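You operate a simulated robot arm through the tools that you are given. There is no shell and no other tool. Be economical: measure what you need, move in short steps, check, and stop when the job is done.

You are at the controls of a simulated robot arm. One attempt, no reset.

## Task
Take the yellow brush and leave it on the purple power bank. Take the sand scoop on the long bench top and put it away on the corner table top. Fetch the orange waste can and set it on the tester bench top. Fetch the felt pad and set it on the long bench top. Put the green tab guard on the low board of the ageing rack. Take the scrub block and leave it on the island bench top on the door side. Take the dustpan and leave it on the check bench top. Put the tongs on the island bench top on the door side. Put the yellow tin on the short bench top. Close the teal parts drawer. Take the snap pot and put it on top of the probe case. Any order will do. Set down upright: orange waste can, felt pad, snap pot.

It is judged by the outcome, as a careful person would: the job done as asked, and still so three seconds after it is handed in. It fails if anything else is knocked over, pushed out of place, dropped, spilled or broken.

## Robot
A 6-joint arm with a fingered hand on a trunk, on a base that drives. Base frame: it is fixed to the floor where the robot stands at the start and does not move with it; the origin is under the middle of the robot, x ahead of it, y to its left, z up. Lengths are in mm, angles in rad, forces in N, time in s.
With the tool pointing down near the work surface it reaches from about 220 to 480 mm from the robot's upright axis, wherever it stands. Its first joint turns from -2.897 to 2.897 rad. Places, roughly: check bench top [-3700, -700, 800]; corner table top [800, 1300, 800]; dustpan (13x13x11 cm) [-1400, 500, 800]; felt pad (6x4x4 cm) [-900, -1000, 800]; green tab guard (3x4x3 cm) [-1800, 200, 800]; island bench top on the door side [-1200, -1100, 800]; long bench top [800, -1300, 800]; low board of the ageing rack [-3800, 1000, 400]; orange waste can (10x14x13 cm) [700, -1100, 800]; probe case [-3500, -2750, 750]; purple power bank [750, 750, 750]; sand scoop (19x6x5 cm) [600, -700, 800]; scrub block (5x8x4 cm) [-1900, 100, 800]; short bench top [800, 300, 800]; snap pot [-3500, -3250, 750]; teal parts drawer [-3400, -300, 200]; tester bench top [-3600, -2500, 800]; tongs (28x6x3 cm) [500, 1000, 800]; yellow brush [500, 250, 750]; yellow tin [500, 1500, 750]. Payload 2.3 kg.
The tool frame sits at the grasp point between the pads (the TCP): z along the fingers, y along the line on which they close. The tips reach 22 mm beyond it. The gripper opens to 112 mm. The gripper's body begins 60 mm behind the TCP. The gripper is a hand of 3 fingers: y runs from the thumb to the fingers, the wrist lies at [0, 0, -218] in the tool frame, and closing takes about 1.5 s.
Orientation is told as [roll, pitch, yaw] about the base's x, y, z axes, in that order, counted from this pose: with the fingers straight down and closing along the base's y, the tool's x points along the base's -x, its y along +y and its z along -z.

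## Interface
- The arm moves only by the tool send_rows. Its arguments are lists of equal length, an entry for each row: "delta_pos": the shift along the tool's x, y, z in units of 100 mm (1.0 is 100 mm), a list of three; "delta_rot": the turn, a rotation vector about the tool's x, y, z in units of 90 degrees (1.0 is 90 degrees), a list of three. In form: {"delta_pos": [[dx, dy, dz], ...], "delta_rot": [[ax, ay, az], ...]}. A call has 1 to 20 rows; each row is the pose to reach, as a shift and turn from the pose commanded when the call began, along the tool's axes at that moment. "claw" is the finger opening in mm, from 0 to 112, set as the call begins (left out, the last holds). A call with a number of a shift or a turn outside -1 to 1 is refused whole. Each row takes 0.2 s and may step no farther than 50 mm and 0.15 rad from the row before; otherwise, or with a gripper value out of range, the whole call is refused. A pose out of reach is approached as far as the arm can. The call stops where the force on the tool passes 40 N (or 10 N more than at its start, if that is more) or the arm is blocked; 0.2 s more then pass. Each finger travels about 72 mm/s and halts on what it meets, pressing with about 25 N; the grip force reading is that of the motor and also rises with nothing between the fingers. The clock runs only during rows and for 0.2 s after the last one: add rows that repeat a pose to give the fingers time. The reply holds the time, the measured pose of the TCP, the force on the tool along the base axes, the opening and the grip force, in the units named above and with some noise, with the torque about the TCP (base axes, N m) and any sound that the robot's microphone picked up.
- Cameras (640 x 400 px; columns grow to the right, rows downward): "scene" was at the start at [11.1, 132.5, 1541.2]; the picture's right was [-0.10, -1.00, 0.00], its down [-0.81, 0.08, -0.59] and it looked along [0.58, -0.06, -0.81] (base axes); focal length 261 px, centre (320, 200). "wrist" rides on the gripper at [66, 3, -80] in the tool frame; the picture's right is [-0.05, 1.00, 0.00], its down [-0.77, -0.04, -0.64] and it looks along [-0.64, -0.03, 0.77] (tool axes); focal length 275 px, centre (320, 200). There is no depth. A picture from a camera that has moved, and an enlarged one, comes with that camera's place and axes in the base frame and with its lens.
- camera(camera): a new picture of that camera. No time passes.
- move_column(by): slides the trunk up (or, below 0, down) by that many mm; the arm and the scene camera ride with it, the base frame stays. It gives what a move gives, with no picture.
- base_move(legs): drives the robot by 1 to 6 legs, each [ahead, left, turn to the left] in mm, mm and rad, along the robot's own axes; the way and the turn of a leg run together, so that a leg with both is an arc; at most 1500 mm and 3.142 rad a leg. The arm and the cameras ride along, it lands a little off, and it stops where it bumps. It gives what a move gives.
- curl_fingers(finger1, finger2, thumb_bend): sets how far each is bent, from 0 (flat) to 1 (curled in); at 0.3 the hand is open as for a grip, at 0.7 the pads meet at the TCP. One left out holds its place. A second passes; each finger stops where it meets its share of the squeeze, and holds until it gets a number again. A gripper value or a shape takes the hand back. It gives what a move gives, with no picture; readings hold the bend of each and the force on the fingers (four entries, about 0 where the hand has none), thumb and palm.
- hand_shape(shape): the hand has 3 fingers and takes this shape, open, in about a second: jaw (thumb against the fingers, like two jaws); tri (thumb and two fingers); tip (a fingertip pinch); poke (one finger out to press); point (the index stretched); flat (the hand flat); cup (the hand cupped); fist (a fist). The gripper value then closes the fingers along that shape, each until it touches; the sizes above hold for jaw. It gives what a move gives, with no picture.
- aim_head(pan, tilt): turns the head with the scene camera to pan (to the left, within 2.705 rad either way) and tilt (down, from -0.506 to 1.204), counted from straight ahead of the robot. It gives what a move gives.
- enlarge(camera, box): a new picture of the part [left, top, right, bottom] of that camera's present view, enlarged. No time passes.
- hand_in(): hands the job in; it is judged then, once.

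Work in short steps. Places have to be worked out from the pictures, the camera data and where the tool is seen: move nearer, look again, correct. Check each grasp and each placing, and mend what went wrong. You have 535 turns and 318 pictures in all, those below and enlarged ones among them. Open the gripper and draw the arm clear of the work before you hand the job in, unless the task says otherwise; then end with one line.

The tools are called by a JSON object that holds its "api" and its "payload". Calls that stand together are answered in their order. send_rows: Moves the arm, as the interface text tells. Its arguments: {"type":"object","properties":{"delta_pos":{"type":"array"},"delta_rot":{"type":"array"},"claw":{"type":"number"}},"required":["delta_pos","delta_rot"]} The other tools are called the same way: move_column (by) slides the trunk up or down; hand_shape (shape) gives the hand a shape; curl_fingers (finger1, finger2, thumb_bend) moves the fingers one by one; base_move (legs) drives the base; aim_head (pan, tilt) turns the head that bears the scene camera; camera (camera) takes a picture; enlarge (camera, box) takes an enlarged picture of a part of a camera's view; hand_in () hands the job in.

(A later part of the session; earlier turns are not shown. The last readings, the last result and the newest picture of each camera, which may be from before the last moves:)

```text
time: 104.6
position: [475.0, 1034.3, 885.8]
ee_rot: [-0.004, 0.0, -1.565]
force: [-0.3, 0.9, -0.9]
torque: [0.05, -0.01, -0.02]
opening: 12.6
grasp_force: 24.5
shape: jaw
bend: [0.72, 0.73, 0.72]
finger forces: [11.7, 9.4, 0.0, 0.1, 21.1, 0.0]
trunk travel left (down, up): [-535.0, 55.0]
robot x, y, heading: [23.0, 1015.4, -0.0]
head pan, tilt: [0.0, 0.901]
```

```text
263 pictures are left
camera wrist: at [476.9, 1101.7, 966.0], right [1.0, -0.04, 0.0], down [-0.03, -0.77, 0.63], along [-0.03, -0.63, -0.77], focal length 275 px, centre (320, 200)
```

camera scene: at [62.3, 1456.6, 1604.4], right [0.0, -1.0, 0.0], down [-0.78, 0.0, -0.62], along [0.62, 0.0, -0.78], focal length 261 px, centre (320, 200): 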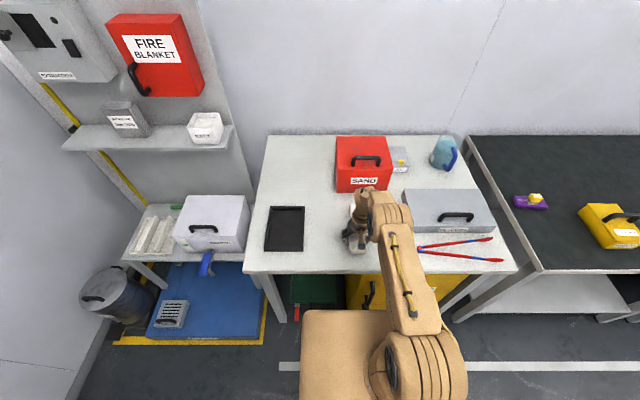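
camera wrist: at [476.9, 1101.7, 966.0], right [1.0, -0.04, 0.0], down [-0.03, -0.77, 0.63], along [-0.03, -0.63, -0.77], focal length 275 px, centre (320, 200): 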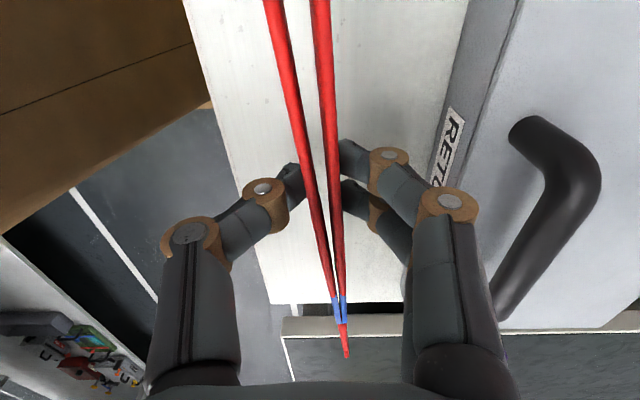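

The tongs closed up in the grip and are held. I'll lift, back off, and look back at the room to plan the route to the island bench.

{"api": "send_rows", "payload": {"delta_pos": [[0, 0, -0.4], [0, 0, -0.8], [0, 0, -1.0]], "delta_rot": [[0, 0, 0], [0, 0, 0], [0, 0, 0]]}}

{"api": "base_move", "payload": {"legs": [[-200, 0, 0]]}}

{"api": "aim_head", "payload": {"pan": 2.4, "tilt": 0.35}}

{"api": "camera", "payload": {"camera": "scene"}}

{"api": "aim_head", "payload": {"pan": -2.4, "tilt": 0.35}}

{"api": "camera", "payload": {"camera": "scene"}}

```text
time: 105.4
position: [475.7, 1036.8, 982.2]
ee_rot: [-0.004, 0.001, -1.565]
force: [0.1, -0.1, -1.1]
torque: [0.06, -0.01, 0.0]
opening: 12.2
grasp_force: 24.8
shape: jaw
bend: [0.72, 0.73, 0.72]
finger forces: [11.7, 9.4, 0.1, 0.0, 21.0, 0.0]
trunk travel left (down, up): [-535.0, 55.0]
robot x, y, heading: [27.1, 1011.1, -0.004]
head pan, tilt: [0.0, 0.901]
```

```text
time: 107.0
position: [281.3, 1036.0, 983.2]
ee_rot: [-0.004, 0.002, -1.566]
force: [0.2, 0.7, -1.1]
torque: [0.06, -0.01, 0.02]
opening: 12.2
grasp_force: 24.7
shape: jaw
bend: [0.72, 0.73, 0.72]
finger forces: [11.7, 9.4, 0.0, 0.0, 20.9, 0.1]
trunk travel left (down, up): [-535.0, 55.0]
robot x, y, heading: [-169.5, 1013.3, -0.002]
head pan, tilt: [0.0, 0.901]
```

```text
time: 109.2
position: [280.4, 1037.1, 983.6]
ee_rot: [-0.005, 0.003, -1.564]
force: [0.2, -0.3, -1.3]
torque: [0.03, 0.02, 0.0]
opening: 12.2
grasp_force: 24.7
shape: jaw
bend: [0.72, 0.73, 0.72]
finger forces: [11.7, 9.4, 0.0, 0.0, 21.0, 0.1]
trunk travel left (down, up): [-535.0, 55.0]
robot x, y, heading: [-171.6, 1018.5, -0.0]
head pan, tilt: [2.4, 0.351]
```

```text
262 pictures are left
camera scene: at [-301.6, 1217.5, 1651.9], right [0.68, 0.74, 0.0], down [0.25, -0.23, -0.94], along [-0.69, 0.63, -0.34], focal length 261 px, centre (320, 200)
```

scene: 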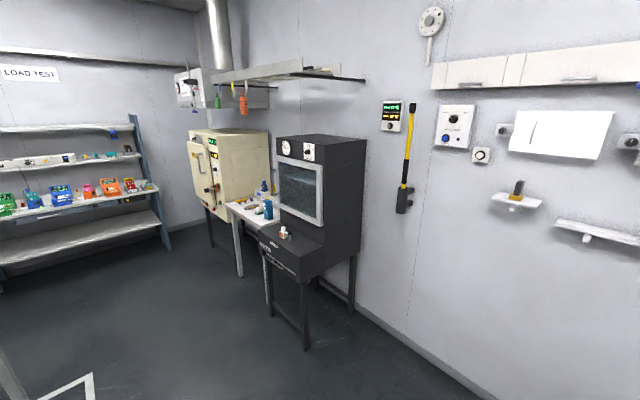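

```text
time: 113.0
position: [280.8, 1036.1, 983.3]
ee_rot: [-0.002, 0.001, -1.567]
force: [-0.2, -0.1, -0.8]
torque: [0.09, 0.0, 0.01]
opening: 12.4
grasp_force: 25.0
shape: jaw
bend: [0.72, 0.73, 0.72]
finger forces: [11.7, 9.3, 0.0, 0.0, 21.0, 0.0]
trunk travel left (down, up): [-535.0, 55.0]
robot x, y, heading: [-169.5, 1013.2, -0.002]
head pan, tilt: [-2.4, 0.351]
```

```text
261 pictures are left
camera scene: at [-301.6, 1091.6, 1652.0], right [-0.68, 0.74, 0.0], down [0.25, 0.23, -0.94], along [-0.69, -0.63, -0.34], focal length 261 px, centre (320, 200)
```

scene: 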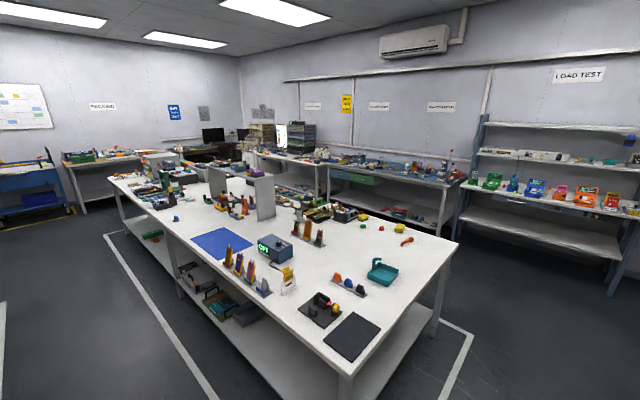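

The island runs along y with its near edge at x ≈ -830. I'll turn round in the aisle and drive beside it towards y ≈ -600, keeping clear, then look for a free spot.

{"api": "base_move", "payload": {"legs": [[0, 0, -3.14], [0, 1400, 0]]}}

{"api": "aim_head", "payload": {"pan": 0.0, "tilt": 0.6}}

{"api": "camera", "payload": {"camera": "scene"}}

```text
time: 127.2
position: [-523.8, -448.7, 983.9]
ee_rot: [-0.004, 0.002, 1.641]
force: [0.4, -0.6, -1.5]
torque: [-0.06, -0.02, 0.0]
opening: 12.0
grasp_force: 25.3
shape: jaw
bend: [0.72, 0.73, 0.72]
finger forces: [11.2, 9.3, 0.0, 0.0, 20.3, 0.0]
trunk travel left (down, up): [-535.0, 55.0]
robot x, y, heading: [-71.6, -399.5, -3.075]
head pan, tilt: [-2.4, 0.351]
```

```text
time: 129.4
position: [-523.6, -447.4, 983.2]
ee_rot: [-0.005, 0.003, 1.643]
force: [0.4, -0.3, -1.1]
torque: [-0.06, -0.04, -0.01]
opening: 11.7
grasp_force: 25.2
shape: jaw
bend: [0.72, 0.73, 0.72]
finger forces: [11.3, 9.2, 0.1, 0.1, 20.2, 0.1]
trunk travel left (down, up): [-535.0, 55.0]
robot x, y, heading: [-74.7, -396.9, -3.075]
head pan, tilt: [0.0, 0.6]
```

```text
260 pictures are left
camera scene: at [-93.8, -539.7, 1629.2], right [-0.07, 1.0, 0.0], down [0.56, 0.04, -0.83], along [-0.82, -0.06, -0.56], focal length 261 px, centre (320, 200)
```

scene: 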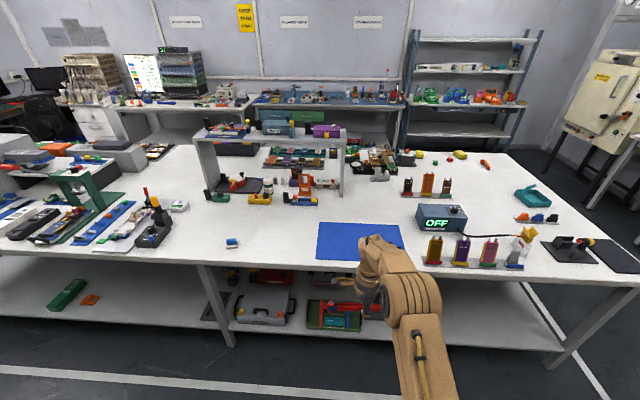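

The free white area left of the blue mat, around [-1040, -800], suits the tongs. The small felt pad is at about [-931, -1004]. I'll straighten the heading, line up, then go in.

{"api": "base_move", "payload": {"legs": [[0, 0, -0.066], [0, 397, 0], [350, 0, 0]]}}

{"api": "camera", "payload": {"camera": "scene"}}

```text
time: 134.2
position: [-872.3, -803.3, 982.6]
ee_rot: [-0.005, 0.001, 1.573]
force: [0.0, 0.0, -0.8]
torque: [-0.05, -0.01, -0.03]
opening: 11.7
grasp_force: 25.0
shape: jaw
bend: [0.72, 0.73, 0.72]
finger forces: [11.4, 9.2, 0.1, 0.0, 20.3, 0.0]
trunk travel left (down, up): [-535.0, 55.0]
robot x, y, heading: [-416.7, -784.1, 3.138]
head pan, tilt: [0.0, 0.6]
```

```text
259 pictures are left
camera scene: at [-449.4, -925.4, 1629.1], right [0.0, 1.0, 0.0], down [0.57, 0.0, -0.82], along [-0.82, 0.0, -0.57], focal length 261 px, centre (320, 200)
```

scene: 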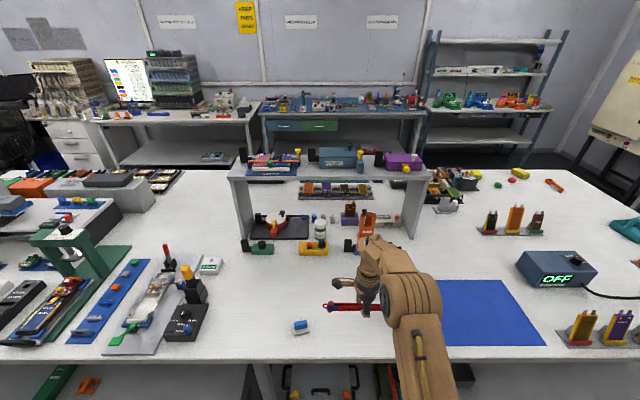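

The space is clear. I'll drive the last 165 mm and lower the tongs.

{"api": "base_move", "payload": {"legs": [[165, 0, 0]]}}

{"api": "send_rows", "payload": {"delta_pos": [[0, 0, 0.4], [0, 0, 0.8], [0, 0, 1.0]], "delta_rot": [[0, 0, 0], [0, 0, 0], [0, 0, 0]]}}

{"api": "send_rows", "payload": {"delta_pos": [[0, 0, 0.3], [0, 0, 0.48], [0, 0, 0.53]], "delta_rot": [[0, 0, 0], [0, 0, 0], [0, 0, 0]]}}

{"api": "camera", "payload": {"camera": "wrist"}}

```text
time: 135.6
position: [-1038.7, -801.2, 983.1]
ee_rot: [-0.006, 0.001, 1.571]
force: [0.1, 0.5, -1.6]
torque: [-0.07, 0.0, -0.03]
opening: 11.9
grasp_force: 25.1
shape: jaw
bend: [0.72, 0.73, 0.72]
finger forces: [11.3, 9.3, 0.0, 0.0, 20.5, 0.0]
trunk travel left (down, up): [-535.0, 55.0]
robot x, y, heading: [-585.4, -784.7, 3.133]
head pan, tilt: [0.0, 0.6]
```

```text
time: 136.4
position: [-1039.9, -801.6, 884.5]
ee_rot: [-0.003, 0.002, 1.57]
force: [1.0, 0.1, -1.1]
torque: [-0.09, -0.05, -0.01]
opening: 12.2
grasp_force: 25.4
shape: jaw
bend: [0.72, 0.73, 0.72]
finger forces: [11.4, 9.2, 0.0, 0.0, 20.5, 0.1]
trunk travel left (down, up): [-535.0, 55.0]
robot x, y, heading: [-583.6, -779.4, 3.14]
head pan, tilt: [0.0, 0.6]
```

```text
time: 137.2
position: [-1038.4, -802.2, 832.1]
ee_rot: [-0.005, 0.001, 1.571]
force: [-0.3, 0.4, -1.2]
torque: [0.05, 0.0, 0.01]
opening: 11.4
grasp_force: 24.8
shape: jaw
bend: [0.72, 0.73, 0.72]
finger forces: [10.7, 9.8, 0.1, 0.1, 20.4, 0.0]
trunk travel left (down, up): [-535.0, 55.0]
robot x, y, heading: [-583.5, -781.0, 3.137]
head pan, tilt: [0.0, 0.6]
```

```text
258 pictures are left
camera wrist: at [-1043.4, -868.4, 911.6], right [-1.0, 0.05, 0.0], down [0.03, 0.77, 0.64], along [0.03, 0.63, -0.77], focal length 275 px, centre (320, 200)
```

wrist: 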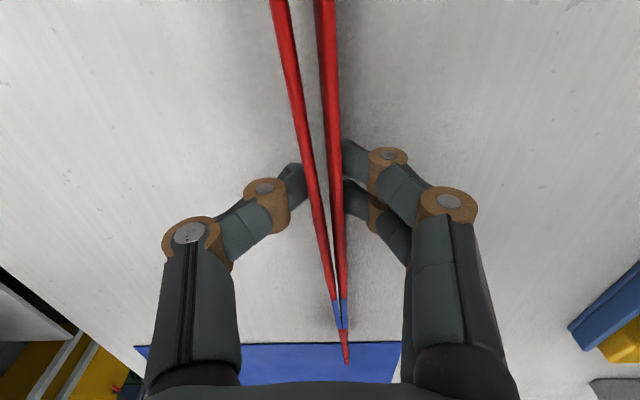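

The tips just reach the blue mat, so I'll shift 40 mm away from it and then lower to touch.

{"api": "send_rows", "payload": {"delta_pos": [[0.2, 0, -0.05], [0.42, 0, -0.05], [0.42, 0, 0.05], [0.42, 0, 0.075]], "delta_rot": [[0, 0, 0], [0, 0, 0], [0, 0, 0], [0, 0, 0]]}}

```text
time: 138.2
position: [-1039.0, -844.3, 825.1]
ee_rot: [-0.003, 0.002, 1.571]
force: [0.1, -1.4, -0.6]
torque: [0.09, -0.02, 0.02]
opening: 11.4
grasp_force: 25.1
shape: jaw
bend: [0.72, 0.73, 0.72]
finger forces: [10.6, 10.2, 0.0, 0.1, 20.6, 0.0]
trunk travel left (down, up): [-535.0, 55.0]
robot x, y, heading: [-585.4, -781.0, 3.137]
head pan, tilt: [0.0, 0.6]
```

{"api": "send_rows", "payload": {"delta_pos": [[0, 0, 0.015], [0, 0, 0.02], [0, 0, 0.02]], "delta_rot": [[0, 0, 0], [0, 0, 0], [0, 0, 0]]}}

{"api": "send_rows", "payload": {"delta_pos": [[0, 0, 0], [0, 0, 0], [0, 0, 0], [0, 0, 0]], "delta_rot": [[0, 0, 0], [0, 0, 0], [0, 0, 0], [0, 0, 0]], "claw": 60}}

{"api": "send_rows", "payload": {"delta_pos": [[0, 0, -0.4], [0, 0, -0.8], [0, 0, -1.0]], "delta_rot": [[0, 0, 0], [0, 0, 0], [0, 0, 0]]}}

{"api": "camera", "payload": {"camera": "scene"}}

{"api": "camera", "payload": {"camera": "wrist"}}

```text
time: 139.0
position: [-1038.6, -844.3, 821.2]
ee_rot: [-0.004, 0.001, 1.571]
force: [-2.3, -2.9, 7.1]
torque: [0.02, 0.12, 0.02]
opening: 11.9
grasp_force: 24.8
shape: jaw
bend: [0.72, 0.73, 0.72]
finger forces: [17.9, 10.3, 0.0, 0.0, 20.9, 0.0]
trunk travel left (down, up): [-535.0, 55.0]
robot x, y, heading: [-583.6, -785.4, 3.137]
head pan, tilt: [0.0, 0.6]
```

```text
time: 140.0
position: [-1037.2, -844.1, 821.0]
ee_rot: [-0.005, 0.001, 1.572]
force: [2.9, -0.3, 9.2]
torque: [0.0, 0.23, -0.02]
opening: 56.0
grasp_force: 0.0
shape: jaw
bend: [0.74, 0.74, 0.7]
finger forces: [4.0, 4.3, 0.0, 0.0, 0.0, 0.1]
trunk travel left (down, up): [-535.0, 55.0]
robot x, y, heading: [-587.9, -784.5, 3.135]
head pan, tilt: [0.0, 0.6]
```

```text
time: 140.8
position: [-1037.8, -841.7, 921.5]
ee_rot: [-0.003, 0.002, 1.569]
force: [0.1, -0.2, 0.7]
torque: [-0.01, 0.01, -0.02]
opening: 59.6
grasp_force: 0.0
shape: jaw
bend: [0.72, 0.72, 0.7]
finger forces: [0.0, 0.1, 0.0, 0.0, 0.1, 0.0]
trunk travel left (down, up): [-535.0, 55.0]
robot x, y, heading: [-588.2, -782.6, 3.132]
head pan, tilt: [0.0, 0.6]
```

```text
257 pictures are left
camera scene: at [-616.0, -924.6, 1629.1], right [0.01, 1.0, 0.0], down [0.56, 0.0, -0.83], along [-0.83, 0.0, -0.56], focal length 261 px, centre (320, 200)
```

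scene: 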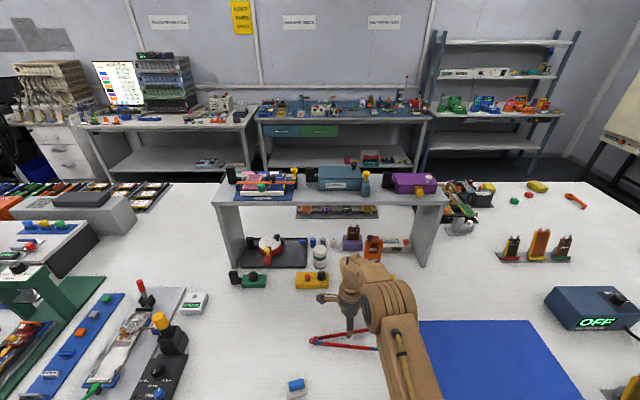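

```text
256 pictures are left
camera wrist: at [-1042.8, -908.0, 1001.9], right [-1.0, 0.05, 0.0], down [0.03, 0.77, 0.63], along [0.03, 0.63, -0.77], focal length 275 px, centre (320, 200)
```

wrist: 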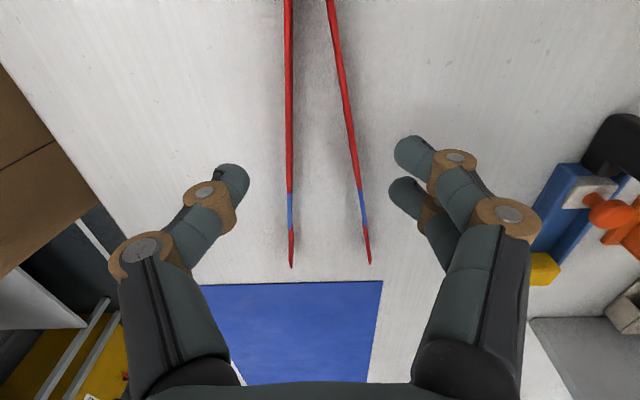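

The tongs are placed well. Next is the felt pad, at about [-915, -990], so I'll move the hand over it.

{"api": "send_rows", "payload": {"delta_pos": [[0.3, -0.3, 0], [0.6, -0.6, 0], [0.9, -0.9, 0], [1.0, -1.0, 0]], "delta_rot": [[0, 0, 0], [0, 0, 0], [0, 0, 0], [0, 0, 0]], "claw": 90}}

{"api": "camera", "payload": {"camera": "wrist"}}

{"api": "enlarge", "payload": {"camera": "scene", "box": [240, 320, 368, 400]}}

```text
time: 141.8
position: [-938.1, -943.0, 921.2]
ee_rot: [-0.004, 0.002, 1.57]
force: [1.1, -0.8, 0.4]
torque: [0.03, 0.0, 0.0]
opening: 89.8
grasp_force: 0.1
shape: jaw
bend: [0.59, 0.59, 0.55]
finger forces: [0.1, 0.0, 0.0, 0.1, 0.0, 0.1]
trunk travel left (down, up): [-535.0, 55.0]
robot x, y, heading: [-584.7, -785.1, 3.141]
head pan, tilt: [0.0, 0.6]
```

```text
255 pictures are left
camera wrist: at [-943.6, -1009.1, 1001.0], right [-1.0, 0.05, 0.0], down [0.03, 0.77, 0.63], along [0.03, 0.63, -0.77], focal length 275 px, centre (320, 200)
```

wrist: 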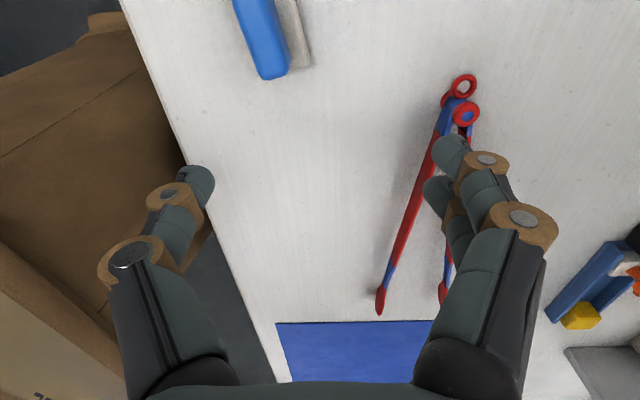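

```text
5.00 times, centred on (304, 360) of scene
camera zoom: at [-616.3, -924.5, 1629.2], right [0.01, 1.0, 0.0], down [0.56, 0.0, -0.83], along [-0.82, 0.0, -0.56], focal length 1303 px, centre (400, -600)
```

zoom: 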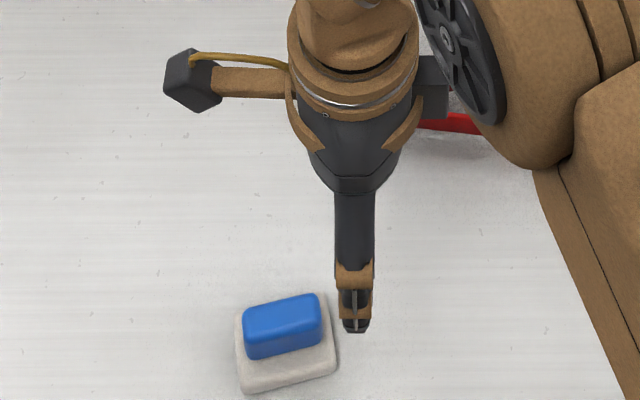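

The pad is an eraser: a white felt base with a blue grip on top, centred at about [-910, -985] and turned about 0.2 rad. I'll align over it.

{"api": "send_rows", "payload": {"delta_pos": [[0.2, -0.14, 0.1], [0.42, -0.28, 0.3], [0.42, -0.28, 0.5]], "delta_rot": [[0, 0, -0.06], [0, 0, -0.127], [0, 0, -0.127]], "claw": 80}}

{"api": "camera", "payload": {"camera": "wrist"}}

```text
time: 142.6
position: [-910.1, -986.5, 870.8]
ee_rot: [-0.002, 0.001, 1.77]
force: [0.1, 0.4, -0.2]
torque: [-0.03, -0.01, -0.03]
opening: 80.2
grasp_force: 0.1
shape: jaw
bend: [0.66, 0.66, 0.63]
finger forces: [0.0, 0.0, 0.0, 0.0, 0.0, 0.0]
trunk travel left (down, up): [-535.0, 55.0]
robot x, y, heading: [-586.4, -783.7, 3.134]
head pan, tilt: [0.0, 0.6]
```

```text
253 pictures are left
camera wrist: at [-901.7, -1050.3, 950.7], right [-0.99, -0.15, 0.0], down [-0.12, 0.76, 0.63], along [-0.09, 0.63, -0.77], focal length 275 px, centre (320, 200)
```

wrist: 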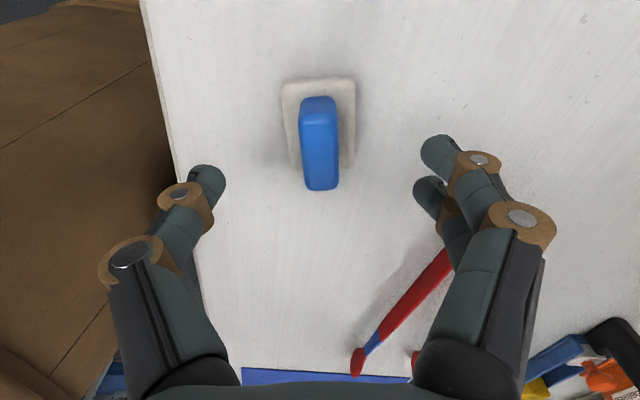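

It's aligned well. I'll go down to z ≈ 824 and close.

{"api": "send_rows", "payload": {"delta_pos": [[0, 0, 0.2], [0, 0, 0.4], [0, 0, 0.465], [0, 0, 0.465]], "delta_rot": [[0, 0, 0], [0, 0, 0], [0, 0, 0], [0, 0, 0]]}}

{"api": "send_rows", "payload": {"delta_pos": [[0, 0, 0], [0, 0, 0], [0, 0, 0], [0, 0, 0], [0, 0, 0], [0, 0, 0]], "delta_rot": [[0, 0, 0], [0, 0, 0], [0, 0, 0], [0, 0, 0], [0, 0, 0], [0, 0, 0]], "claw": 10}}

{"api": "send_rows", "payload": {"delta_pos": [[0, 0, -0.2], [0, 0, -0.6], [0, 0, -1.0]], "delta_rot": [[0, 0, 0], [0, 0, 0], [0, 0, 0]]}}

{"api": "camera", "payload": {"camera": "wrist"}}

```text
time: 143.6
position: [-909.7, -986.5, 825.1]
ee_rot: [-0.004, 0.001, 1.769]
force: [-0.3, -0.1, -0.4]
torque: [0.03, -0.01, 0.0]
opening: 80.3
grasp_force: 0.1
shape: jaw
bend: [0.66, 0.66, 0.63]
finger forces: [0.1, 0.1, 0.1, 0.1, 0.0, 0.1]
trunk travel left (down, up): [-535.0, 55.0]
robot x, y, heading: [-587.0, -784.4, 3.135]
head pan, tilt: [0.0, 0.6]
```

```text
time: 145.0
position: [-909.1, -985.2, 824.4]
ee_rot: [-0.003, 0.003, 1.769]
force: [-0.3, -0.6, -0.1]
torque: [0.03, 0.02, 0.0]
opening: 31.8
grasp_force: 24.9
shape: jaw
bend: [0.73, 0.73, 0.7]
finger forces: [11.3, 11.4, 0.0, 0.0, 22.6, 0.0]
trunk travel left (down, up): [-535.0, 55.0]
robot x, y, heading: [-582.5, -781.0, 3.138]
head pan, tilt: [0.0, 0.6]
```

```text
time: 145.8
position: [-908.9, -987.5, 926.3]
ee_rot: [-0.004, 0.002, 1.771]
force: [-0.6, 1.0, -1.0]
torque: [0.03, 0.0, -0.01]
opening: 31.8
grasp_force: 24.9
shape: jaw
bend: [0.73, 0.73, 0.7]
finger forces: [11.4, 11.4, 0.0, 0.0, 22.6, 0.0]
trunk travel left (down, up): [-535.0, 55.0]
robot x, y, heading: [-584.0, -782.9, 3.138]
head pan, tilt: [0.0, 0.6]
```

```text
252 pictures are left
camera wrist: at [-900.8, -1052.0, 1006.5], right [-0.99, -0.15, 0.0], down [-0.12, 0.76, 0.63], along [-0.09, 0.63, -0.77], focal length 275 px, centre (320, 200)
```

wrist: 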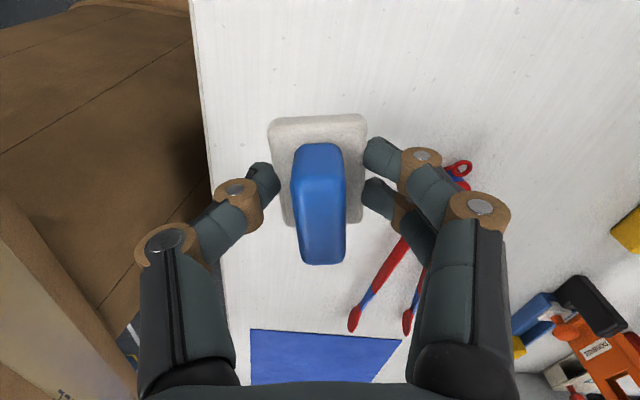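

The felt pad is held upright. I'll back away from the island, turn round to the long bench and look.

{"api": "base_move", "payload": {"legs": [[-420, 0, 0], [0, 0, 3.14]]}}

{"api": "camera", "payload": {"camera": "scene"}}

```text
time: 155.8
position: [143.7, -564.1, 925.5]
ee_rot: [-0.005, 0.001, -1.32]
force: [-0.1, 0.0, -0.4]
torque: [0.0, 0.0, 0.02]
opening: 31.5
grasp_force: 25.2
shape: jaw
bend: [0.73, 0.73, 0.7]
finger forces: [11.2, 11.3, 0.1, 0.0, 22.3, 0.0]
trunk travel left (down, up): [-535.0, 55.0]
robot x, y, heading: [-169.3, -784.9, 0.048]
head pan, tilt: [0.0, 0.6]
```

```text
251 pictures are left
camera scene: at [-148.7, -644.0, 1629.2], right [0.05, -1.0, 0.0], down [-0.56, -0.03, -0.83], along [0.82, 0.04, -0.56], focal length 261 px, centre (320, 200)
```

scene: 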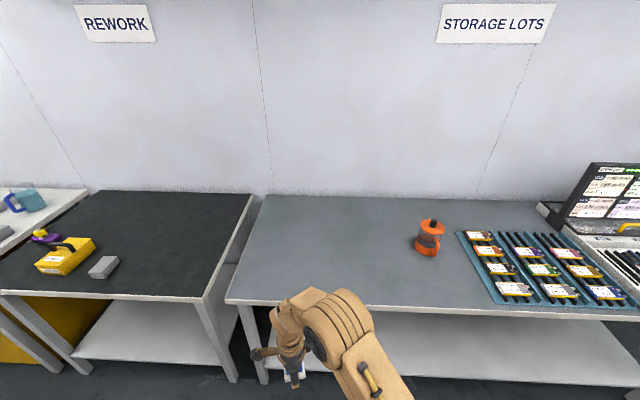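

The left half of the long bench is free. I'll straighten up and drive in so the pad goes down near [550, -650].

{"api": "base_move", "payload": {"legs": [[0, 0, -0.048], [320, -60, 0]]}}

{"api": "send_rows", "payload": {"delta_pos": [[-0.08, 0.4, 0.1], [-0.16, 0.8, 0.3], [-0.16, 0.8, 0.7], [-0.16, 0.8, 0.92]], "delta_rot": [[0, 0, 0], [0, 0, 0], [0, 0, 0], [0, 0, 0]]}}

{"api": "camera", "payload": {"camera": "wrist"}}

```text
time: 158.4
position: [469.3, -638.8, 924.9]
ee_rot: [-0.002, 0.002, -1.364]
force: [-0.5, -0.4, 0.3]
torque: [0.0, -0.03, -0.01]
opening: 31.1
grasp_force: 25.5
shape: jaw
bend: [0.73, 0.73, 0.7]
finger forces: [11.2, 11.2, 0.0, 0.0, 22.4, 0.0]
trunk travel left (down, up): [-535.0, 55.0]
robot x, y, heading: [147.9, -843.3, 0.003]
head pan, tilt: [0.0, 0.6]
```

```text
time: 159.4
position: [551.8, -638.0, 832.3]
ee_rot: [-0.004, 0.002, -1.367]
force: [0.1, -1.2, -0.2]
torque: [0.01, -0.01, 0.02]
opening: 31.3
grasp_force: 25.2
shape: jaw
bend: [0.73, 0.73, 0.7]
finger forces: [11.3, 11.2, 0.0, 0.0, 22.3, 0.0]
trunk travel left (down, up): [-535.0, 55.0]
robot x, y, heading: [150.8, -844.9, 0.005]
head pan, tilt: [0.0, 0.6]
```

```text
250 pictures are left
camera wrist: at [540.5, -572.4, 913.9], right [0.99, 0.16, 0.0], down [0.12, -0.76, 0.63], along [0.1, -0.63, -0.77], focal length 275 px, centre (320, 200)
```

wrist: 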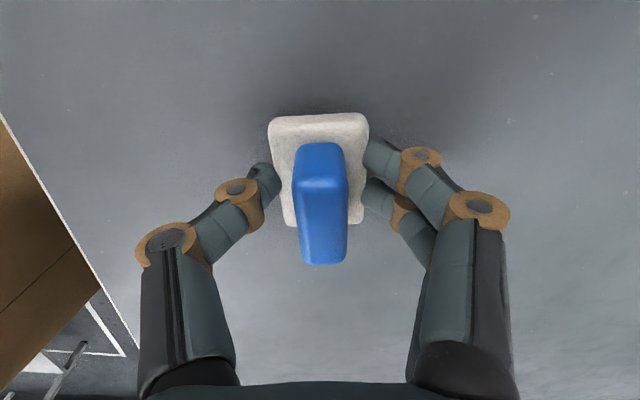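

I'll lower to contact, release and rise.

{"api": "send_rows", "payload": {"delta_pos": [[0, 0, 0.03], [0, 0, 0.06], [0, 0, 0.08]], "delta_rot": [[0, 0, 0], [0, 0, 0], [0, 0, 0]]}}

{"api": "send_rows", "payload": {"delta_pos": [[0, 0, 0], [0, 0, 0], [0, 0, 0], [0, 0, 0], [0, 0, 0]], "delta_rot": [[0, 0, 0], [0, 0, 0], [0, 0, 0], [0, 0, 0], [0, 0, 0]], "claw": 75}}

{"api": "send_rows", "payload": {"delta_pos": [[0, 0, -0.3], [0, 0, -0.7], [0, 0, -1.0]], "delta_rot": [[0, 0, 0], [0, 0, 0], [0, 0, 0]]}}

{"api": "camera", "payload": {"camera": "wrist"}}

{"api": "camera", "payload": {"camera": "scene"}}

```text
time: 160.2
position: [550.7, -636.6, 824.6]
ee_rot: [-0.003, 0.001, -1.365]
force: [0.2, 0.1, -0.5]
torque: [0.04, 0.0, 0.02]
opening: 31.3
grasp_force: 24.8
shape: jaw
bend: [0.73, 0.73, 0.7]
finger forces: [11.2, 11.1, 0.0, 0.0, 22.3, 0.0]
trunk travel left (down, up): [-535.0, 55.0]
robot x, y, heading: [145.2, -847.2, 0.002]
head pan, tilt: [0.0, 0.6]
```

```text
time: 161.4
position: [550.6, -636.2, 824.3]
ee_rot: [-0.002, 0.002, -1.365]
force: [0.2, 0.9, -0.4]
torque: [-0.01, 0.03, 0.02]
opening: 74.7
grasp_force: 0.1
shape: jaw
bend: [0.69, 0.69, 0.66]
finger forces: [0.0, 0.0, 0.0, 0.0, 0.1, 0.0]
trunk travel left (down, up): [-535.0, 55.0]
robot x, y, heading: [146.1, -845.9, 0.005]
head pan, tilt: [0.0, 0.6]
```

```text
time: 162.2
position: [551.3, -637.1, 927.8]
ee_rot: [-0.004, 0.002, -1.365]
force: [-0.1, 0.1, 0.6]
torque: [-0.01, 0.0, 0.01]
opening: 74.7
grasp_force: 0.0
shape: jaw
bend: [0.69, 0.69, 0.66]
finger forces: [0.1, 0.0, 0.0, 0.0, 0.0, 0.0]
trunk travel left (down, up): [-535.0, 55.0]
robot x, y, heading: [145.5, -844.8, 0.005]
head pan, tilt: [0.0, 0.6]
```

```text
249 pictures are left
camera wrist: at [539.7, -572.4, 1008.2], right [0.99, 0.16, 0.0], down [0.12, -0.76, 0.63], along [0.1, -0.63, -0.77], focal length 275 px, centre (320, 200)
```

wrist: 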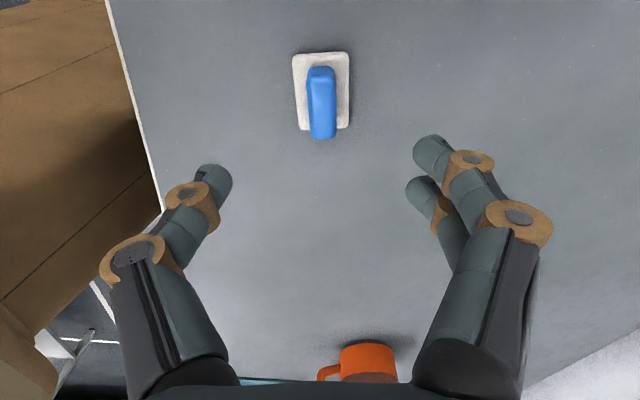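

```text
248 pictures are left
camera scene: at [172.7, -705.3, 1629.2], right [0.0, -1.0, 0.0], down [-0.56, 0.0, -0.83], along [0.83, 0.0, -0.56], focal length 261 px, centre (320, 200)
```

scene: 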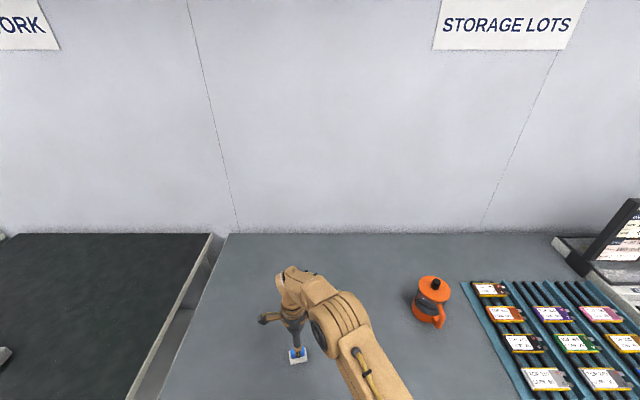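

The felt pad stands upright on the long bench. I'll move over to the orange can and look closely at its shape.

{"api": "base_move", "payload": {"legs": [[-120, -280, 0]]}}

{"api": "enlarge", "payload": {"camera": "scene", "box": [270, 180, 430, 300]}}

{"api": "camera", "payload": {"camera": "wrist"}}

```text
time: 164.2
position: [430.2, -909.4, 926.6]
ee_rot: [-0.004, 0.002, -1.363]
force: [0.0, 0.6, -0.8]
torque: [0.05, 0.02, -0.06]
opening: 74.8
grasp_force: 0.0
shape: jaw
bend: [0.69, 0.69, 0.66]
finger forces: [0.0, 0.1, 0.0, 0.1, 0.0, 0.1]
trunk travel left (down, up): [-535.0, 55.0]
robot x, y, heading: [24.6, -1118.4, 0.008]
head pan, tilt: [0.0, 0.6]
```

```text
3.33 times, centred on (350, 240) of scene
camera zoom: at [52.2, -979.1, 1629.2], right [0.0, -1.0, 0.0], down [-0.56, 0.0, -0.83], along [0.83, 0.0, -0.56], focal length 869 px, centre (220, 67)
```

zoom: 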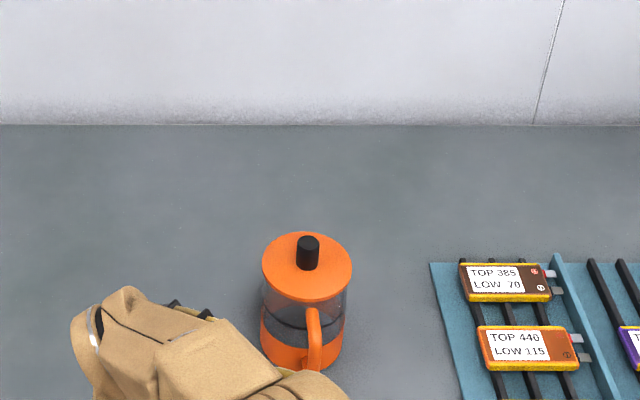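

```text
246 pictures are left
camera wrist: at [418.8, -844.7, 1008.0], right [0.99, 0.16, 0.0], down [0.13, -0.76, 0.63], along [0.1, -0.63, -0.77], focal length 275 px, centre (320, 200)
```

wrist: 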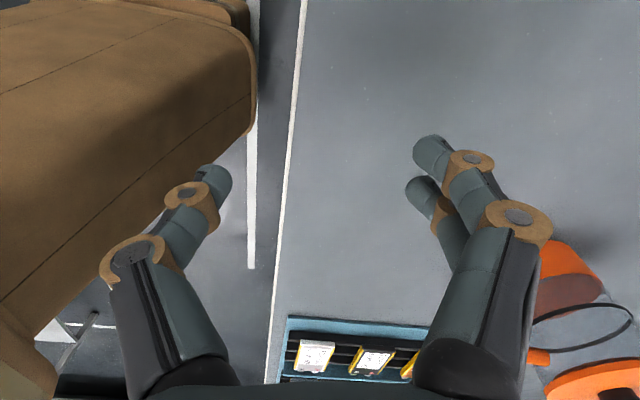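

The can has an orange base, a lid with a knob, and a handle pointing at me. Its axis is near [715, -1072] and it's about 90 mm wide. I'll grip its upper body with a slight outward tilt for reach. First I'll raise the hand and turn it back to close along y.

{"api": "send_rows", "payload": {"delta_pos": [[0, 0, -0.2], [0, 0, -0.4], [0, 0, -0.6], [0, 0, -0.7], [0, 0, -0.7], [0, 0, -0.7], [0, 0, -0.7], [0, 0, -0.7], [0, 0, -0.7], [0, 0, -0.7]], "delta_rot": [[0, 0, -0.09], [0, 0, -0.18], [0, 0, -0.27], [0, 0, -0.36], [0, 0, -0.45], [0, 0, -0.54], [0, 0, -0.63], [0, 0, -0.72], [0, 0, -0.81], [0, 0, -0.867]], "claw": 112}}

{"api": "base_move", "payload": {"legs": [[110, -170, -0.006]]}}

{"api": "camera", "payload": {"camera": "wrist"}}

{"api": "camera", "payload": {"camera": "scene"}}

```text
time: 166.4
position: [431.1, -909.0, 997.2]
ee_rot: [0.0, 0.001, 0.002]
force: [-0.3, -0.9, 0.0]
torque: [0.02, -0.01, 0.0]
opening: 111.8
grasp_force: 0.0
shape: jaw
bend: [0.3, 0.3, 0.3]
finger forces: [0.0, 0.0, 0.1, 0.0, 0.1, 0.0]
trunk travel left (down, up): [-535.0, 55.0]
robot x, y, heading: [25.1, -1119.1, 0.003]
head pan, tilt: [0.0, 0.6]
```

```text
time: 168.0
position: [541.0, -1081.0, 996.7]
ee_rot: [0.001, 0.004, -0.01]
force: [0.8, 0.3, 0.1]
torque: [-0.04, -0.01, 0.01]
opening: 111.9
grasp_force: 0.1
shape: jaw
bend: [0.3, 0.3, 0.3]
finger forces: [0.0, 0.1, 0.0, 0.1, 0.1, 0.1]
trunk travel left (down, up): [-535.0, 55.0]
robot x, y, heading: [134.5, -1284.2, -0.003]
head pan, tilt: [0.0, 0.6]
```

```text
245 pictures are left
camera wrist: at [474.8, -1077.7, 1077.9], right [0.06, 1.0, 0.0], down [0.77, -0.04, 0.63], along [0.63, -0.03, -0.77], focal length 275 px, centre (320, 200)
```

wrist: 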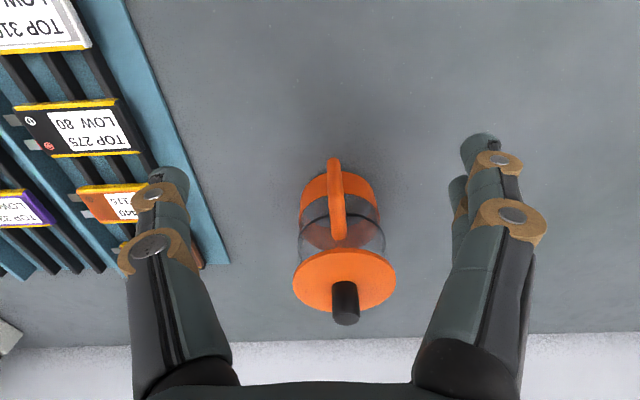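

```text
244 pictures are left
camera scene: at [163.1, -1147.0, 1629.2], right [0.0, -1.0, 0.0], down [-0.57, 0.0, -0.82], along [0.82, 0.0, -0.57], focal length 261 px, centre (320, 200)
```

scene: 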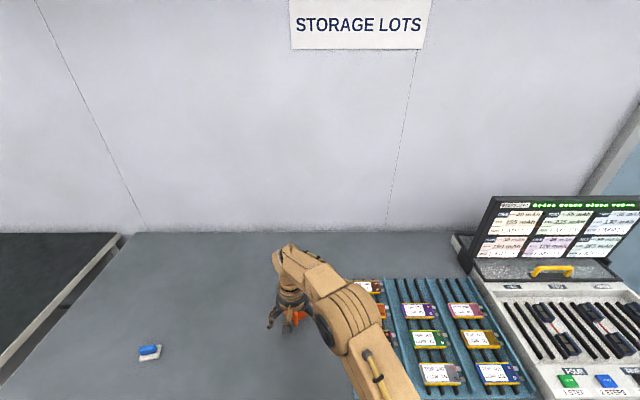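

The lid top is near z ≈ 915 and the knob top near z ≈ 957, around [708, -1065]. I'll shift the base left so the can is straight ahead, bring the hand back in front of it, and tilt about 20°.

{"api": "base_move", "payload": {"legs": [[0, 190, 0.003], [42, 0, 0]]}}

{"api": "send_rows", "payload": {"delta_pos": [[0, -0.4, 0], [0, -0.8, 0], [0, -1.0, 0]], "delta_rot": [[0, 0, 0], [0, 0, 0], [0, 0, 0]]}}

{"api": "send_rows", "payload": {"delta_pos": [[0, -0.4, 0], [0, -0.75, 0], [0, -0.75, 0]], "delta_rot": [[0, -0.08, 0], [0, -0.16, 0], [0, -0.222, 0]]}}

{"api": "camera", "payload": {"camera": "wrist"}}

```text
time: 170.1
position: [585.2, -891.8, 996.5]
ee_rot: [0.001, 0.006, -0.01]
force: [0.9, -0.1, -0.7]
torque: [0.02, 0.0, 0.01]
opening: 111.9
grasp_force: 0.0
shape: jaw
bend: [0.3, 0.3, 0.3]
finger forces: [0.0, 0.0, 0.0, 0.0, 0.1, 0.0]
trunk travel left (down, up): [-535.0, 55.0]
robot x, y, heading: [178.3, -1095.9, -0.003]
head pan, tilt: [0.0, 0.6]
```

```text
time: 170.9
position: [583.4, -994.4, 996.8]
ee_rot: [0.002, 0.004, -0.008]
force: [0.0, 0.1, 0.6]
torque: [0.0, -0.01, 0.03]
opening: 111.9
grasp_force: 0.1
shape: jaw
bend: [0.3, 0.3, 0.3]
finger forces: [0.0, 0.0, 0.1, 0.1, 0.1, 0.0]
trunk travel left (down, up): [-535.0, 55.0]
robot x, y, heading: [177.9, -1096.8, -0.005]
head pan, tilt: [0.0, 0.6]
```

```text
time: 171.7
position: [581.4, -1067.3, 997.4]
ee_rot: [0.002, -0.346, -0.01]
force: [-0.7, -0.3, 0.3]
torque: [0.01, 0.01, -0.04]
opening: 111.9
grasp_force: 0.0
shape: jaw
bend: [0.3, 0.3, 0.3]
finger forces: [0.1, 0.1, 0.1, 0.0, 0.0, 0.0]
trunk travel left (down, up): [-535.0, 55.0]
robot x, y, heading: [178.5, -1091.9, -0.007]
head pan, tilt: [0.0, 0.6]
```

```text
243 pictures are left
camera wrist: at [490.6, -1063.6, 1051.2], right [0.05, 1.0, 0.02], down [0.51, -0.04, 0.86], along [0.86, -0.04, -0.51], focal length 275 px, centre (320, 200)
```

wrist: 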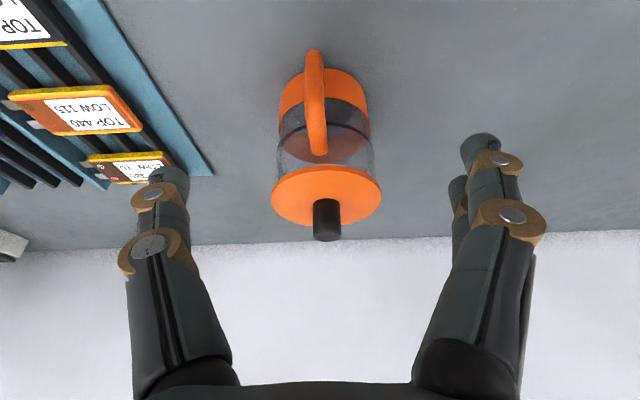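

Using the can's base radius and foot, I put its axis at about [710, -1067], with the lid at z ≈ 917 and the knob top at z ≈ 952. I'll move along to a point 100 mm out on the tilted approach line.

{"api": "send_rows", "payload": {"delta_pos": [[-0.3, 0, 0.1], [-0.6, 0, 0.25], [-0.873, 0, 0.37]], "delta_rot": [[0, 0, 0], [0, 0, 0], [0, 0, 0]]}}

{"api": "camera", "payload": {"camera": "wrist"}}

{"api": "enlarge", "payload": {"camera": "scene", "box": [220, 200, 380, 330]}}

```text
time: 172.5
position: [677.9, -1069.3, 991.7]
ee_rot: [0.003, -0.343, -0.009]
force: [0.0, 0.2, 0.8]
torque: [-0.01, 0.04, 0.0]
opening: 111.9
grasp_force: 0.1
shape: jaw
bend: [0.3, 0.3, 0.3]
finger forces: [0.0, 0.1, 0.0, 0.0, 0.1, 0.1]
trunk travel left (down, up): [-535.0, 55.0]
robot x, y, heading: [176.5, -1096.9, -0.005]
head pan, tilt: [0.0, 0.6]
```

```text
242 pictures are left
camera wrist: at [586.7, -1065.5, 1045.0], right [0.05, 1.0, 0.02], down [0.51, -0.04, 0.86], along [0.86, -0.04, -0.51], focal length 275 px, centre (320, 200)
```

wrist: 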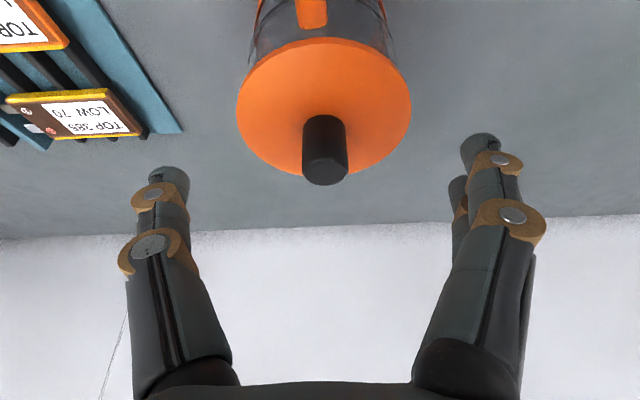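

```text
3.08 times, centred on (300, 265) of scene
camera zoom: at [206.1, -957.4, 1629.1], right [-0.01, -1.0, 0.0], down [-0.57, 0.0, -0.82], along [0.82, 0.0, -0.57], focal length 802 px, centre (382, 0)
```

zoom: 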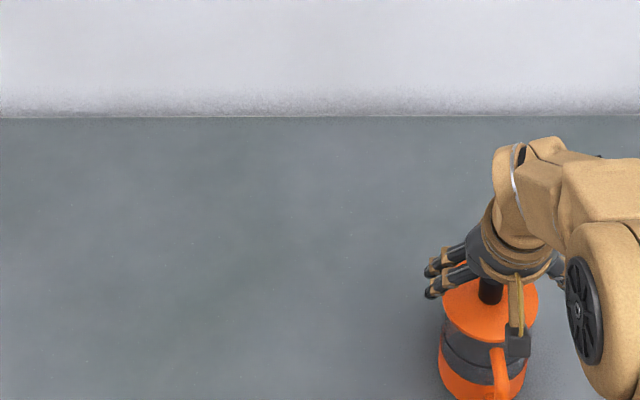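

The lid is centred at about [700, -1068] and is about 102 mm wide, which just fits the opening. I'll go down halfway and check the clearance.

{"api": "send_rows", "payload": {"delta_pos": [[0.02, 0.01, 0.2], [0.04, 0.01, 0.4], [0.05, 0.01, 0.55]], "delta_rot": [[0, 0, 0], [0, 0, 0], [0, 0, 0]]}}

{"api": "camera", "payload": {"camera": "wrist"}}

```text
time: 173.3
position: [690.5, -1068.6, 938.2]
ee_rot: [0.002, -0.347, -0.01]
force: [0.3, -0.2, -0.1]
torque: [-0.01, 0.0, 0.01]
opening: 112.0
grasp_force: 0.1
shape: jaw
bend: [0.3, 0.3, 0.3]
finger forces: [0.0, 0.0, 0.0, 0.0, 0.0, 0.1]
trunk travel left (down, up): [-535.0, 55.0]
robot x, y, heading: [175.1, -1099.2, -0.005]
head pan, tilt: [0.0, 0.6]
```

```text
240 pictures are left
camera wrist: at [599.3, -1063.7, 992.1], right [0.05, 1.0, 0.02], down [0.51, -0.04, 0.86], along [0.86, -0.04, -0.51], focal length 275 px, centre (320, 200)
```

wrist: 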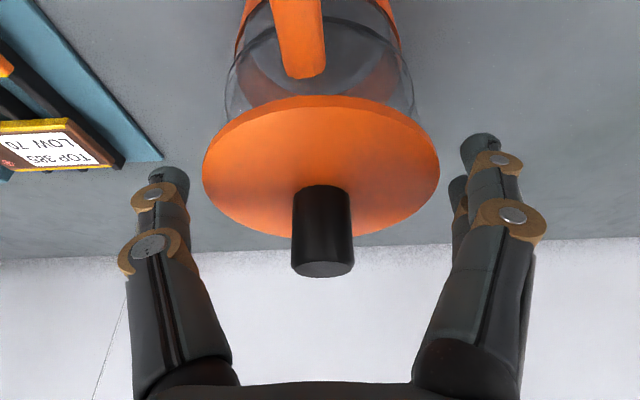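

It's centred within about a millimetre. I'll go down the rest of the way slowly.

{"api": "send_rows", "payload": {"delta_pos": [[0, -0.01, 0.15], [0.01, -0.01, 0.3], [0.01, -0.01, 0.42]], "delta_rot": [[0, 0, 0], [0, 0, 0], [0, 0, 0]]}}

{"api": "camera", "payload": {"camera": "wrist"}}

```text
time: 174.1
position: [703.8, -1067.5, 905.1]
ee_rot: [0.002, -0.361, -0.008]
force: [-13.7, -0.7, 31.7]
torque: [-0.49, 0.07, -0.17]
opening: 111.1
grasp_force: 0.1
shape: jaw
bend: [0.3, 0.29, 0.3]
finger forces: [7.9, 3.5, 0.0, 0.0, 19.2, 0.0]
trunk travel left (down, up): [-535.0, 55.0]
robot x, y, heading: [175.6, -1094.6, -0.009]
head pan, tilt: [0.0, 0.6]
stopped in row 3: the force on the tool passed its limit at 41 N (the readings are from after the stop); the commanded pose is now the measured one
```

```text
239 pictures are left
camera wrist: at [612.1, -1063.9, 958.1], right [0.05, 1.0, 0.02], down [0.49, -0.04, 0.87], along [0.87, -0.04, -0.5], focal length 275 px, centre (320, 200)
```

wrist: 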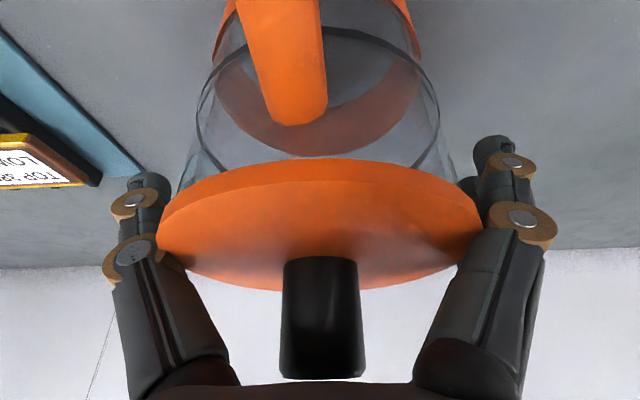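

The fingers rub the lid's rim with their tips already just below it. I'll ease back 2 mm and close, then test-lift a little to see whether the whole can comes up.

{"api": "send_rows", "payload": {"delta_pos": [[0, 0, -0.02], [0, 0, -0.02], [0, 0, -0.02], [0, 0, -0.02], [0, 0, -0.02], [0, 0, -0.02]], "delta_rot": [[0, 0, 0], [0, 0, 0], [0, 0, 0], [0, 0, 0], [0, 0, 0], [0, 0, 0]], "claw": 60}}

{"api": "camera", "payload": {"camera": "wrist"}}

```text
time: 175.5
position: [705.1, -1068.3, 904.4]
ee_rot: [0.002, -0.357, -0.008]
force: [-2.9, -0.1, 8.7]
torque: [0.29, -0.14, 0.05]
opening: 79.2
grasp_force: 24.5
shape: jaw
bend: [0.66, 0.72, 0.63]
finger forces: [21.6, 25.1, 0.0, 0.1, 40.3, 0.0]
trunk travel left (down, up): [-535.0, 55.0]
robot x, y, heading: [180.3, -1097.9, -0.005]
head pan, tilt: [0.0, 0.6]
```

```text
238 pictures are left
camera wrist: at [614.0, -1063.7, 956.6], right [0.05, 1.0, 0.02], down [0.5, -0.04, 0.86], along [0.86, -0.04, -0.5], focal length 275 px, centre (320, 200)
```

wrist: 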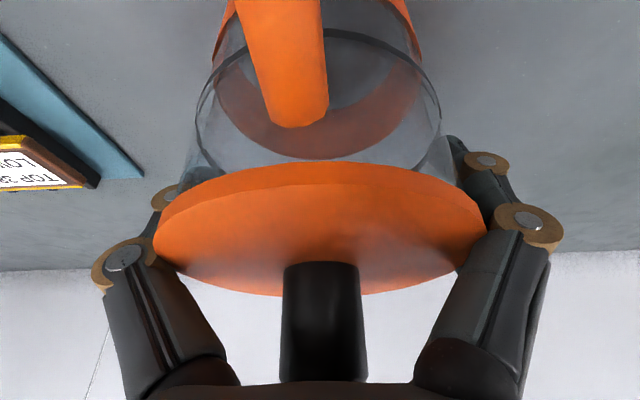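

The fingers closed under the lid onto the glass body. I'll do a small vertical test lift.

{"api": "send_rows", "payload": {"delta_pos": [[-0.034, 0, -0.094], [-0.1, 0, -0.28]], "delta_rot": [[0, 0, 0], [0, 0, 0]]}}

{"api": "camera", "payload": {"camera": "wrist"}}

{"api": "enlarge", "payload": {"camera": "scene", "box": [260, 240, 420, 340]}}

```text
time: 176.1
position: [706.2, -1067.3, 932.2]
ee_rot: [0.001, -0.353, -0.009]
force: [-0.5, 0.3, -4.3]
torque: [-0.02, -0.06, -0.01]
opening: 78.8
grasp_force: 25.0
shape: jaw
bend: [0.66, 0.72, 0.63]
finger forces: [18.4, 26.0, 0.0, 0.1, 39.9, 0.0]
trunk travel left (down, up): [-535.0, 55.0]
robot x, y, heading: [180.6, -1097.0, -0.002]
head pan, tilt: [0.0, 0.6]
```

```text
237 pictures are left
camera wrist: at [614.8, -1063.9, 985.0], right [0.05, 1.0, 0.02], down [0.5, -0.04, 0.86], along [0.86, -0.04, -0.51], focal length 275 px, centre (320, 200)
```

wrist: 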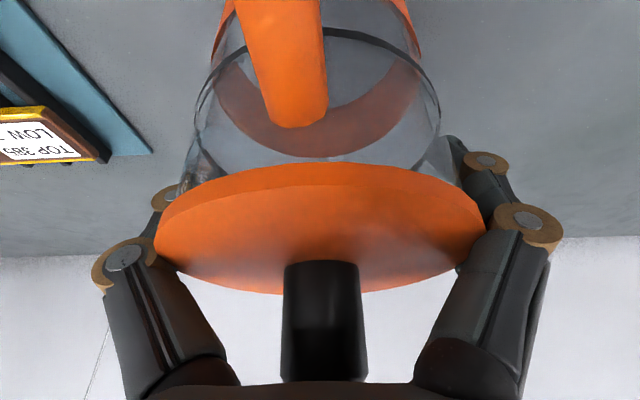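

```text
4.00 times, centred on (340, 290) of scene
camera zoom: at [205.5, -957.4, 1629.0], right [-0.01, -1.0, 0.0], down [-0.57, 0.0, -0.82], along [0.82, 0.0, -0.57], focal length 1042 px, centre (240, -160)
```

zoom: 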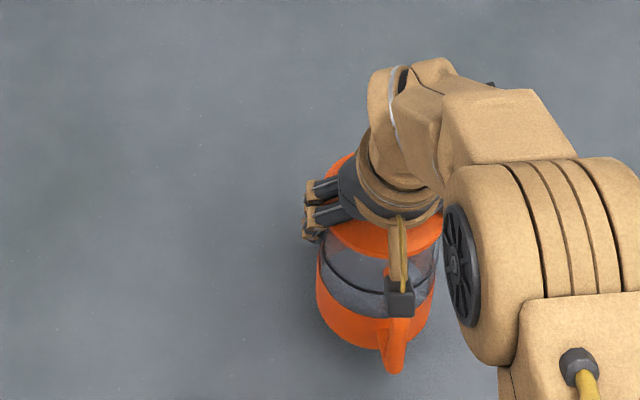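

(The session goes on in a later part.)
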